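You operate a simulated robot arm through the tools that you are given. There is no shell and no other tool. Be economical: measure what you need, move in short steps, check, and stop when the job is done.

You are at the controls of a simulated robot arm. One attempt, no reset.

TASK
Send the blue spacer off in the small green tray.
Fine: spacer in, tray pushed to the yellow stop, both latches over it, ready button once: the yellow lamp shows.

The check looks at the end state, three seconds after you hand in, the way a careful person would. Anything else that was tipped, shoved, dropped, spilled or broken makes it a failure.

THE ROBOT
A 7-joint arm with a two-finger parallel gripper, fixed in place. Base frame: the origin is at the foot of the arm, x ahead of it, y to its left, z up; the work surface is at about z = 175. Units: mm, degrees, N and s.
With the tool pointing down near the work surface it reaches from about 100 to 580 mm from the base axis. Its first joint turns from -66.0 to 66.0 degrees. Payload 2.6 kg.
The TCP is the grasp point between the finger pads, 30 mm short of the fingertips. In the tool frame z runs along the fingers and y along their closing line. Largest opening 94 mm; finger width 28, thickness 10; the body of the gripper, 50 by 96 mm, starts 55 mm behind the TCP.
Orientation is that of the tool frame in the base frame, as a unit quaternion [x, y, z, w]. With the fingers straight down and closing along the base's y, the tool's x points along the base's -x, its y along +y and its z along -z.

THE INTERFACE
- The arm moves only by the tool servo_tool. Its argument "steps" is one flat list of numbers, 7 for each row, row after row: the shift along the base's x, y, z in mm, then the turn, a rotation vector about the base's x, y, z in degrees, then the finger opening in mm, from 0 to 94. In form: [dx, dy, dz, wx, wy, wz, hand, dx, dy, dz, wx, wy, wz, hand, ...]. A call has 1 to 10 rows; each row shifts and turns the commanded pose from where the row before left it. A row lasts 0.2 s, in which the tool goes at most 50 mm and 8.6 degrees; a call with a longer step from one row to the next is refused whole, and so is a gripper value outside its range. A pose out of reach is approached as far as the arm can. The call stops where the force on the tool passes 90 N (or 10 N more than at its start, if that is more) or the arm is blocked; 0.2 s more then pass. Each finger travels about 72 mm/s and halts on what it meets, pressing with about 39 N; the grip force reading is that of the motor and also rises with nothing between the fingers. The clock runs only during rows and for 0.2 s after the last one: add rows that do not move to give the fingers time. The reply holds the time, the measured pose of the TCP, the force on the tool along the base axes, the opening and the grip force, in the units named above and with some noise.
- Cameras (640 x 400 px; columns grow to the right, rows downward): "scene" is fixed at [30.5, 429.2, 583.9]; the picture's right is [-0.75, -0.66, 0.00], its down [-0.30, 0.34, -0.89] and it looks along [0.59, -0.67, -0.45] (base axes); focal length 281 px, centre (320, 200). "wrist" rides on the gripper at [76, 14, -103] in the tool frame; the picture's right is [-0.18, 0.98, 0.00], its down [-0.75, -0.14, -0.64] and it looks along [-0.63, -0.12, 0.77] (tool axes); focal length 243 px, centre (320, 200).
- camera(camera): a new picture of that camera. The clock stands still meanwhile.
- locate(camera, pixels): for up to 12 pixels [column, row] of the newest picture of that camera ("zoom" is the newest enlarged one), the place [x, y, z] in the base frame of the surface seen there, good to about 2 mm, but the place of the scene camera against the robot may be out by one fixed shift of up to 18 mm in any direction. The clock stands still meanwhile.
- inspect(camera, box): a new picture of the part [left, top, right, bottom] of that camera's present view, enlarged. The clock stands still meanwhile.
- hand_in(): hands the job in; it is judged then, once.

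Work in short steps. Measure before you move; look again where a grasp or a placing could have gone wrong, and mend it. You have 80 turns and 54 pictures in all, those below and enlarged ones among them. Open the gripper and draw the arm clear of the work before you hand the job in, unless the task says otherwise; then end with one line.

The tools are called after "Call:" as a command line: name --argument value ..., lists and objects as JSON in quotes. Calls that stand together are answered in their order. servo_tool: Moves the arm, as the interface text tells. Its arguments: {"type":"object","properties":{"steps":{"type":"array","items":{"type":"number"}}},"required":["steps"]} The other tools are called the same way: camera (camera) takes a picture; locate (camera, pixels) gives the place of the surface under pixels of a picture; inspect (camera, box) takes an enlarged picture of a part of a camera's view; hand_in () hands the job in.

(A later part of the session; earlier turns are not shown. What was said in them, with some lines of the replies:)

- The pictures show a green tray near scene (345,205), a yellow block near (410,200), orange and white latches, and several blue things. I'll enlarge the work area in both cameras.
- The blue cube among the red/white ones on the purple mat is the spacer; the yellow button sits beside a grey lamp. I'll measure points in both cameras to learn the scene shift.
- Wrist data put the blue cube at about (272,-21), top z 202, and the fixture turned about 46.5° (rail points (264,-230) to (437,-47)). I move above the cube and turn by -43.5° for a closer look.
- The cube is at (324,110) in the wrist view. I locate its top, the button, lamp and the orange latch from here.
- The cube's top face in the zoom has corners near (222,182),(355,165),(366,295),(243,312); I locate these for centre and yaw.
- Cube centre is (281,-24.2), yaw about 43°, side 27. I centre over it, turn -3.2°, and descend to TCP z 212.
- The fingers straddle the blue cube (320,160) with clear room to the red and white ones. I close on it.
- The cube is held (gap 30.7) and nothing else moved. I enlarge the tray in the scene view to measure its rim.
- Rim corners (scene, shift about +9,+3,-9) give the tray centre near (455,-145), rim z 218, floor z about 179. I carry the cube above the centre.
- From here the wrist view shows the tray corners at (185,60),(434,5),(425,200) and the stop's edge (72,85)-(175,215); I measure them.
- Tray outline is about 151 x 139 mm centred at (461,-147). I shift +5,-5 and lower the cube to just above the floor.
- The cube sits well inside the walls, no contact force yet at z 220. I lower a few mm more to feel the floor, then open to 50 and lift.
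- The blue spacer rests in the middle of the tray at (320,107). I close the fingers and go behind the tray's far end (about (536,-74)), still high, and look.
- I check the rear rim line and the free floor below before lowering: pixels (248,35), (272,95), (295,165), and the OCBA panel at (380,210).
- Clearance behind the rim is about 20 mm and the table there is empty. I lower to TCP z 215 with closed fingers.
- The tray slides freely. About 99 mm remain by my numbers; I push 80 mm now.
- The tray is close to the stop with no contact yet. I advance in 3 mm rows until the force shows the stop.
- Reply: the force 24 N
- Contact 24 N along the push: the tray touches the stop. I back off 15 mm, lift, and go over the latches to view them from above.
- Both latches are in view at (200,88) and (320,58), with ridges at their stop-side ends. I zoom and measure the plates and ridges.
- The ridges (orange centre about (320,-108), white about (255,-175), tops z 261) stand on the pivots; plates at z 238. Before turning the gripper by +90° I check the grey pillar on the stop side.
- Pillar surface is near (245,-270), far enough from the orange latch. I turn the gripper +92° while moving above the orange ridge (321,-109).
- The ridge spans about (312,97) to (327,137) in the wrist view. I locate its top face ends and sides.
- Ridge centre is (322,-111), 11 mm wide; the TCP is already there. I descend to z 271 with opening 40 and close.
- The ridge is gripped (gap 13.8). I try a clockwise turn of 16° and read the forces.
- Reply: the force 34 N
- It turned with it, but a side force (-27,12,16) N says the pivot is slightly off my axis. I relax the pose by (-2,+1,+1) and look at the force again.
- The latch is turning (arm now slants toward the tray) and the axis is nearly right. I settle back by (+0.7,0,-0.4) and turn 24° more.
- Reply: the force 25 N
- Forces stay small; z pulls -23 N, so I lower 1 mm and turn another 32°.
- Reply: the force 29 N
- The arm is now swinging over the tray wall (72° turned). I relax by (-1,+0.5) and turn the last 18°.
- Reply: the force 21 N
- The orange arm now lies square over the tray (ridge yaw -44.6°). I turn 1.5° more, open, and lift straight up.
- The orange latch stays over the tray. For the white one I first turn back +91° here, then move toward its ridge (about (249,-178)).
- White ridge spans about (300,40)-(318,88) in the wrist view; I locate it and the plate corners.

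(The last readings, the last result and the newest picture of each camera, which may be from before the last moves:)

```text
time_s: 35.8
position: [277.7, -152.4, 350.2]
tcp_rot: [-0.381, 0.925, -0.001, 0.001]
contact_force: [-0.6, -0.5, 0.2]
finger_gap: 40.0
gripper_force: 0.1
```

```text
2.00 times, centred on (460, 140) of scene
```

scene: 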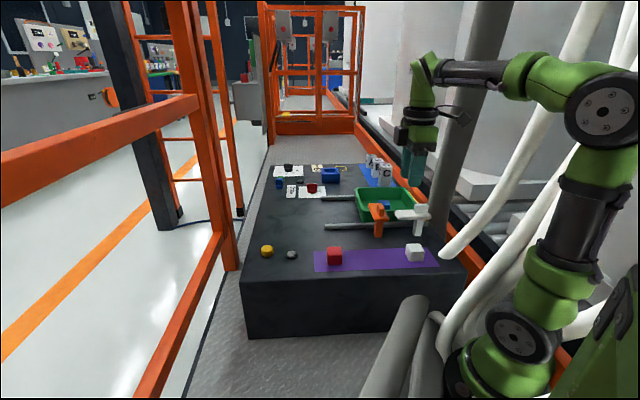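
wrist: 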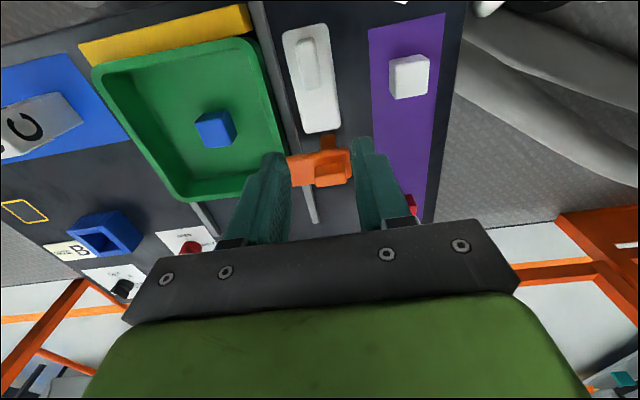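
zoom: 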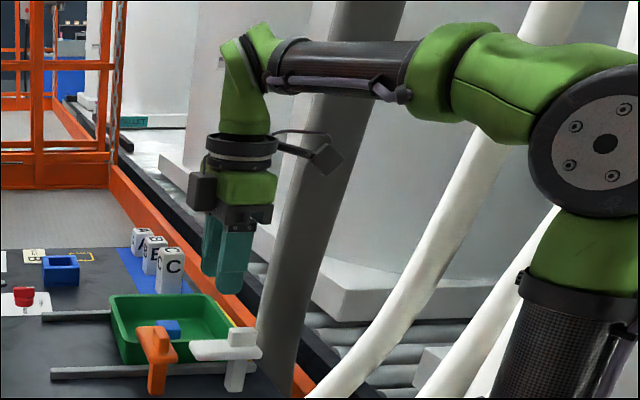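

Ridge centre is (250.2,-180.4), yaw about 45.5°. Before the final approach I compare positions of the wrist camera box (325,157) and the pillar beside it in this zoom.

Call:
locate --camera "zoom" --pixels '[[325, 157], [335, 165], [315, 150], [320, 200], [345, 130], [300, 230], [290, 170], [310, 115], [365, 120], [325, 110], [285, 260], [315, 260]]'

```text
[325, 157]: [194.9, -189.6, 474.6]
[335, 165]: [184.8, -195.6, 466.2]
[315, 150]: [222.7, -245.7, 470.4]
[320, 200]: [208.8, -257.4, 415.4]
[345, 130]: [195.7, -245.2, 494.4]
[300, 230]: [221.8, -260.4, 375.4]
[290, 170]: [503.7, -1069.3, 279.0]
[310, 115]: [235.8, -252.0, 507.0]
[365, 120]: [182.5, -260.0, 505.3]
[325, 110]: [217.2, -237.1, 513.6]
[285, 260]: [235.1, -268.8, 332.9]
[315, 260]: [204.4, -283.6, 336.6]
```

Clearance between camera box and pillar will remain about 30 mm. I move over the ridge in small rows and stop above it.

Call:
servo_tool --steps '[-9.2, -9.4, -10, 0, 0, 0, 40, -9.2, -9.4, -10, 0, 0, 0, 40, -9.2, -9.4, -10, 0, 0, 0, 40, 0, 0, 0, 0, 0, 0, 40]'

Call:
camera --camera "wrist"

```text
time_s: 36.8
position: [250.8, -180.7, 320.4]
tcp_rot: [-0.381, 0.924, 0.0, 0.0]
contact_force: [0.1, 1.4, 0.6]
finger_gap: 40.0
gripper_force: 0.1
```

```text
16 pictures are left
```

wrist: 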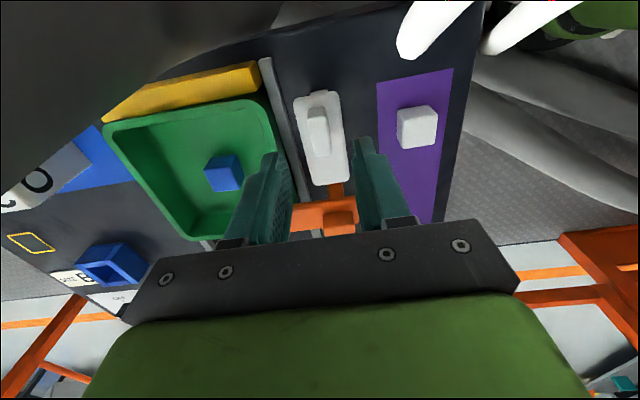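

Ridge at (318,130) lies between the fingers, no contact. I descend to z 272 and close.

Call:
servo_tool --steps '[0, 0, -20, 0, 0, 0, 40, 0, 0, -18, 0, 0, 0, 40, 0, 0, -10, 0, 0, 0, 40, 0, 0, 0, 0, 0, 0, 20, 0, 0, 0, 0, 0, 0, 0, 0, 0, 0, 0, 0, 0, 0, 0, 0, 0, 0, 0, 0, 0]'

```text
time_s: 38.4
position: [250.6, -179.9, 273.4]
tcp_rot: [-0.381, 0.925, 0.0, 0.0]
contact_force: [5.0, -3.9, -4.9]
finger_gap: 13.7
gripper_force: 45.4
```

The white ridge is gripped (gap 13.7). I turn -24° and read the forces.

Call:
servo_tool --steps '[0, 0, 0, 0, 0, -4, 0, 0, 0, 0, 0, 0, -6, 0, 0, 0, 0, 0, 0, -7, 0, 0, 0, 0, 0, 0, -7, 0, 0, 0, 0, 0, 0, 0, 0]'

```text
time_s: 39.6
position: [250.4, -180.4, 272.0]
tcp_rot: [-0.181, 0.983, -0.002, -0.002]
contact_force: [15.0, -18.9, -35.5]
finger_gap: 13.9
gripper_force: 44.8
```

It turns; I relax toward the force by (+0.7,-0.8,-1.2) and turn 30° more.

Call:
servo_tool --steps '[0.7, -0.8, -1.2, 0, 0, 0, 0, 0, 0, 0, 0, 0, -7.5, 0, 0, 0, 0, 0, 0, -7.5, 0, 0, 0, 0, 0, 0, -7.5, 0, 0, 0, 0, 0, 0, -7.5, 0, 0, 0, 0, 0, 0, 0, 0]'

```text
time_s: 41.0
position: [251.7, -180.7, 273.2]
tcp_rot: [0.082, 0.997, 0.0, 0.001]
contact_force: [-17.3, 0.2, 13.7]
finger_gap: 13.9
gripper_force: 45.2
```

Forces are moderate (-17,0,14); I ease by (-0.7,0,+0.5) and turn 30° further.

Call:
servo_tool --steps '[-0.7, 0, 0.5, 0, 0, -7.5, 0, 0, 0, 0, 0, 0, -7.5, 0, 0, 0, 0, 0, 0, -7.5, 0, 0, 0, 0, 0, 0, -7.5, 0, 0, 0, 0, 0, 0, 0, 0]'

Call:
inspect --camera "scene" --box '[350, 175, 450, 237]'

```text
time_s: 42.2
position: [250.3, -181.3, 273.2]
tcp_rot: [0.336, 0.942, -0.001, 0.001]
contact_force: [-20.0, 0.3, 22.3]
finger_gap: 13.7
gripper_force: 44.6
```

```text
6.40 times, centred on (400, 206) of scene
```

zoom: 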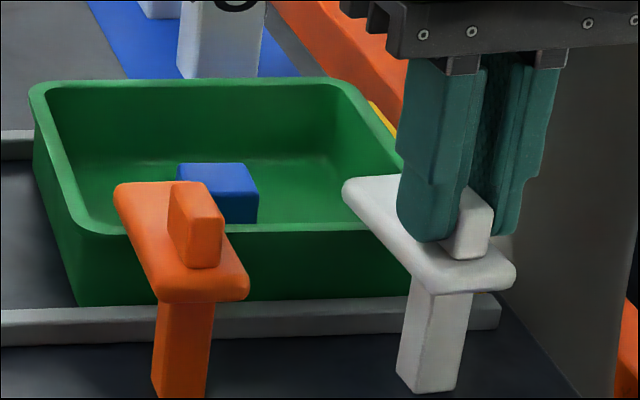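

Both arms reach the tray; 7° remain on the white one. I finish the turn, open and lift straight up.

Call:
servo_tool --steps '[-0.6, 0, 0.7, 0, 0, -4, 0, 0, 0, 0, 0, 0, -3, 0, 0, 0, 0, 0, 0, 0, 0, 0, 0, 0, 0, 0, 0, 20, 0, 0, 0, 0, 0, 0, 36, 0, 0, 0, 0, 0, 0, 36, 0, 0, 25, 0, 0, 0, 36, 0, 0, 40, 0, 0, 0, 36, 10, 10, 15, 0, 0, 0, 36, 0, 0, 0, 0, 0, 0, 36]'

Call:
servo_tool --steps '[20, 20, 0, 0, 0, 0, 36, 20, 20, 0, 0, 0, 0, 36, 20, 20, 0, 0, 0, 0, 36, 0, 0, 0, 0, 0, 0, 36]'

Call:
camera --camera "wrist"

Call:
inspect --camera "scene" --box '[240, 155, 450, 286]'

```text
time_s: 44.4
position: [262.0, -169.5, 355.4]
tcp_rot: [0.391, 0.92, -0.001, -0.001]
contact_force: [0.1, -0.5, 0.1]
finger_gap: 36.0
gripper_force: 0.1
```

```text
time_s: 45.4
position: [321.9, -110.1, 352.7]
tcp_rot: [0.393, 0.92, -0.001, -0.001]
contact_force: [-0.2, -0.7, 0.1]
finger_gap: 36.3
gripper_force: 0.0
```

```text
14 pictures are left
```

wrist: 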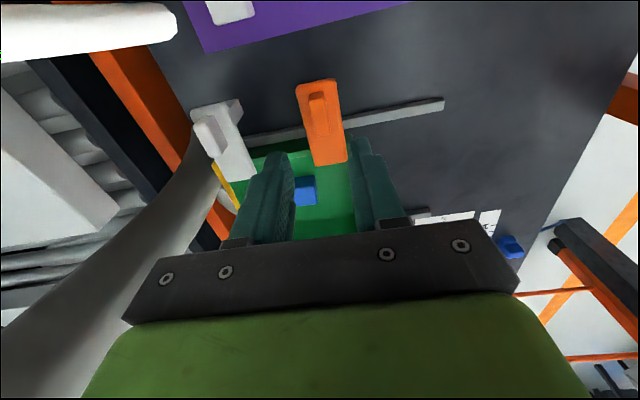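

```text
3.05 times, centred on (345, 220) of scene
```

zoom: 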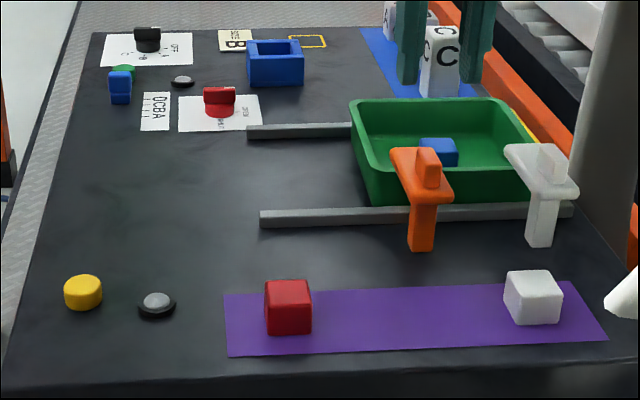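

Both latches lie over the tray wall, spacer inside, others undisturbed. Next I close the fingers and go over the yellow button near (467,120).

Call:
servo_tool --steps '[24, 38, 0, 0, 0, 0, 20, 24, 38, 0, 0, 0, 0, 0, 24, 38, 0, 0, 0, 0, 0, 24, 38, 0, 0, 0, 0, 0, 24, 38, 0, 0, 0, 0, 0, 24, 38, -20, 0, 0, 0, 0, 0, 0, -40, 0, 0, 0, 0, 0, 0, 0, 0, 0, 0, 0]'

Call:
camera --camera "wrist"

```text
time_s: 47.2
position: [464.2, 117.1, 290.9]
tcp_rot: [0.392, 0.92, 0.001, -0.001]
contact_force: [0.0, 0.9, 0.9]
finger_gap: 0.0
gripper_force: 33.0
```

```text
12 pictures are left
```

wrist: 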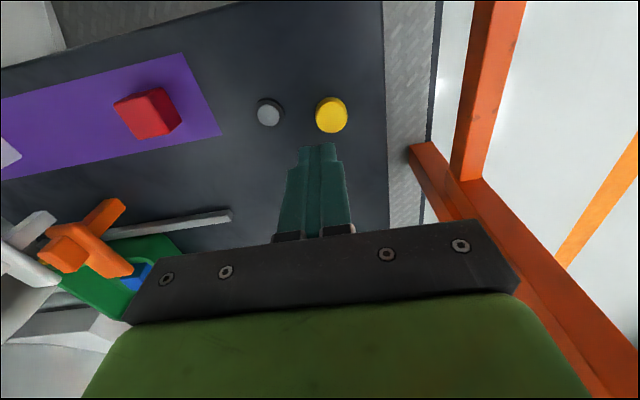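

Call:
locate --camera "wrist" --pixels '[[331, 113], [319, 113], [343, 112], [331, 102], [331, 124], [268, 110]]'

```text
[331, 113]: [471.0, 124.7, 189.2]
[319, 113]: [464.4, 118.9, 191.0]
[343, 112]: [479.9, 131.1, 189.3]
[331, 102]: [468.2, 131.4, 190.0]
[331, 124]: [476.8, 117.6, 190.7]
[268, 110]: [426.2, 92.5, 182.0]
```

Button centre is (472,125), top z 190, so the tips meet it at TCP z 220. I centre and lower to z 227.

Call:
servo_tool --steps '[7.8, 7.9, -20, 0, 0, 0, 0, 0, 0, -24, 0, 0, 0, 0, 0, 0, -20, 0, 0, 0, 0, 0, 0, 0, 0, 0, 0, 0]'

Call:
servo_tool --steps '[0, 0, -4, 0, 0, 0, 0, 0, 0, -3, 0, 0, 0, 0, 0, 0, -2, 0, 0, 0, 0, 0, 0, 0, 0, 0, 0, 0]'

Call:
inspect --camera "scene" --box '[240, 225, 320, 275]'

```text
time_s: 48.2
position: [471.7, 125.8, 227.3]
tcp_rot: [0.393, 0.92, -0.001, 0.0]
contact_force: [0.5, 0.5, -0.9]
finger_gap: 0.0
gripper_force: 33.4
```

```text
time_s: 49.2
position: [473.6, 126.3, 220.0]
tcp_rot: [0.392, 0.92, -0.001, 0.0]
contact_force: [-1.4, -0.5, 1.3]
finger_gap: 0.0
gripper_force: 33.6
```

```text
8.00 times, centred on (280, 250) of scene
```

zoom: 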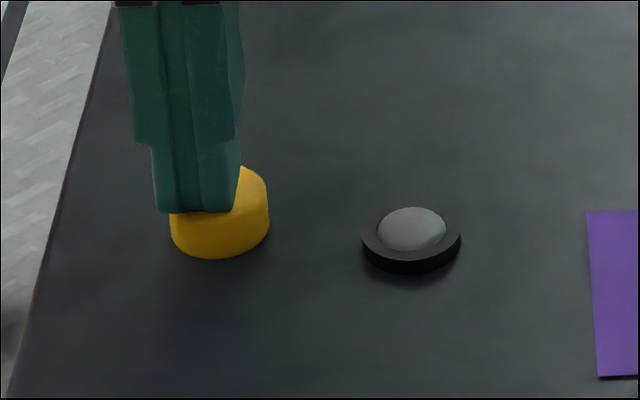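

Tips are at the button's top and the lamp is still dark. I press down in one continuous motion of 5 mm.

Call:
servo_tool --steps '[0, 0, -2, 0, 0, 0, 0, 0, 0, -1.5, 0, 0, 0, 0, 0, 0, -1.5, 0, 0, 0, 0, 0, 0, 0, 0, 0, 0, 0]'

Call:
inspect --camera "scene" --box '[240, 225, 320, 275]'

```text
time_s: 50.2
position: [473.5, 125.3, 214.8]
tcp_rot: [0.392, 0.92, 0.0, 0.001]
contact_force: [-6.9, -1.4, 20.6]
finger_gap: 0.0
gripper_force: 32.7
```

```text
8.00 times, centred on (280, 250) of scene
```

zoom: 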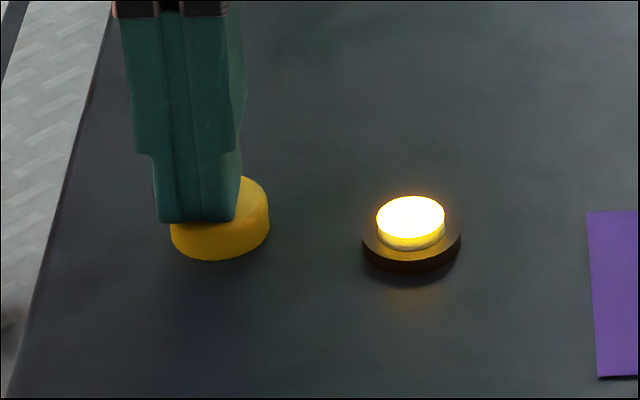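

The lamp shows yellow. I lift straight up, open the gripper and draw clear, then check everything.

Call:
servo_tool --steps '[0, 0, 15, 0, 0, 0, 0, 0, 0, 40, 0, 0, 0, 0, 0, 0, 45, 0, 0, 0, 0, 0, 0, 45, 0, 0, 0, 40, -20, -20, 30, 0, 0, 0, 60, -20, -20, 0, 0, 0, 0, 60, 0, 0, 0, 0, 0, 0, 60]'

Call:
inspect --camera "scene" --box '[240, 155, 450, 286]'

Call:
camera --camera "wrist"

Call:
inspect --camera "scene" --box '[360, 180, 440, 230]'

```text
time_s: 51.8
position: [433.1, 84.7, 387.9]
tcp_rot: [0.392, 0.92, -0.001, 0.0]
contact_force: [0.6, 0.6, 0.0]
finger_gap: 60.0
gripper_force: 0.0
```

```text
3.05 times, centred on (345, 220) of scene
```

zoom: 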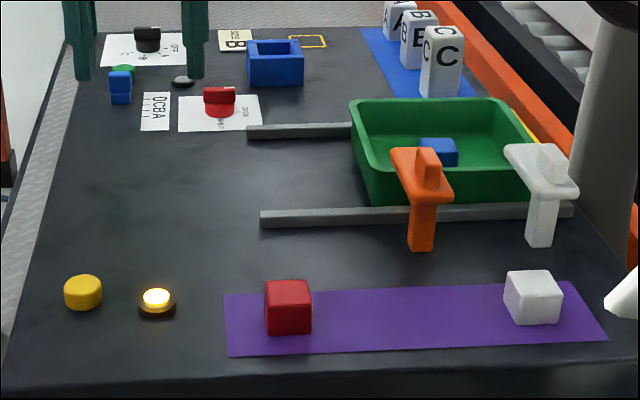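

```text
8 pictures are left
```

wrist: 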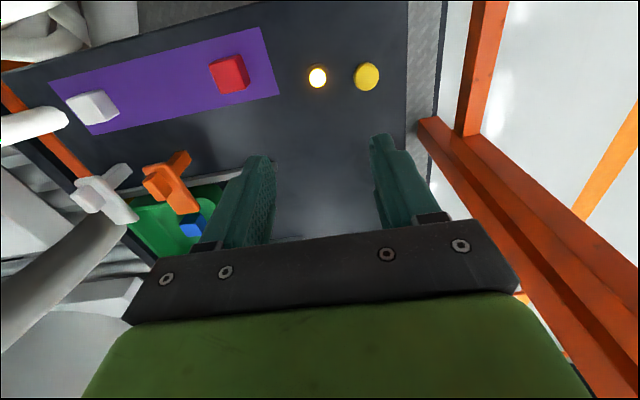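

```text
8.00 times, centred on (400, 205) of scene
```

zoom: 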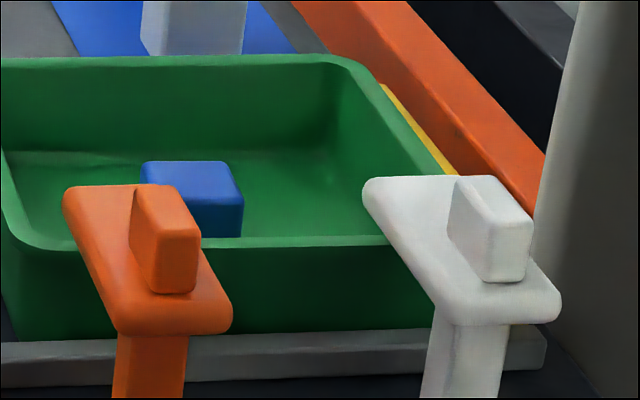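

The lamp is lit, the tray sits against the yellow stop with the spacer inside, both latches are over it, and the arm is clear. I hand in.

Call:
hand_in

```text
The job is handed in.
```

The blue spacer is in the green tray, the tray is pushed against the yellow stop with both latches turned over it, and one press of the ready button lit the yellow lamp; the job is handed in.
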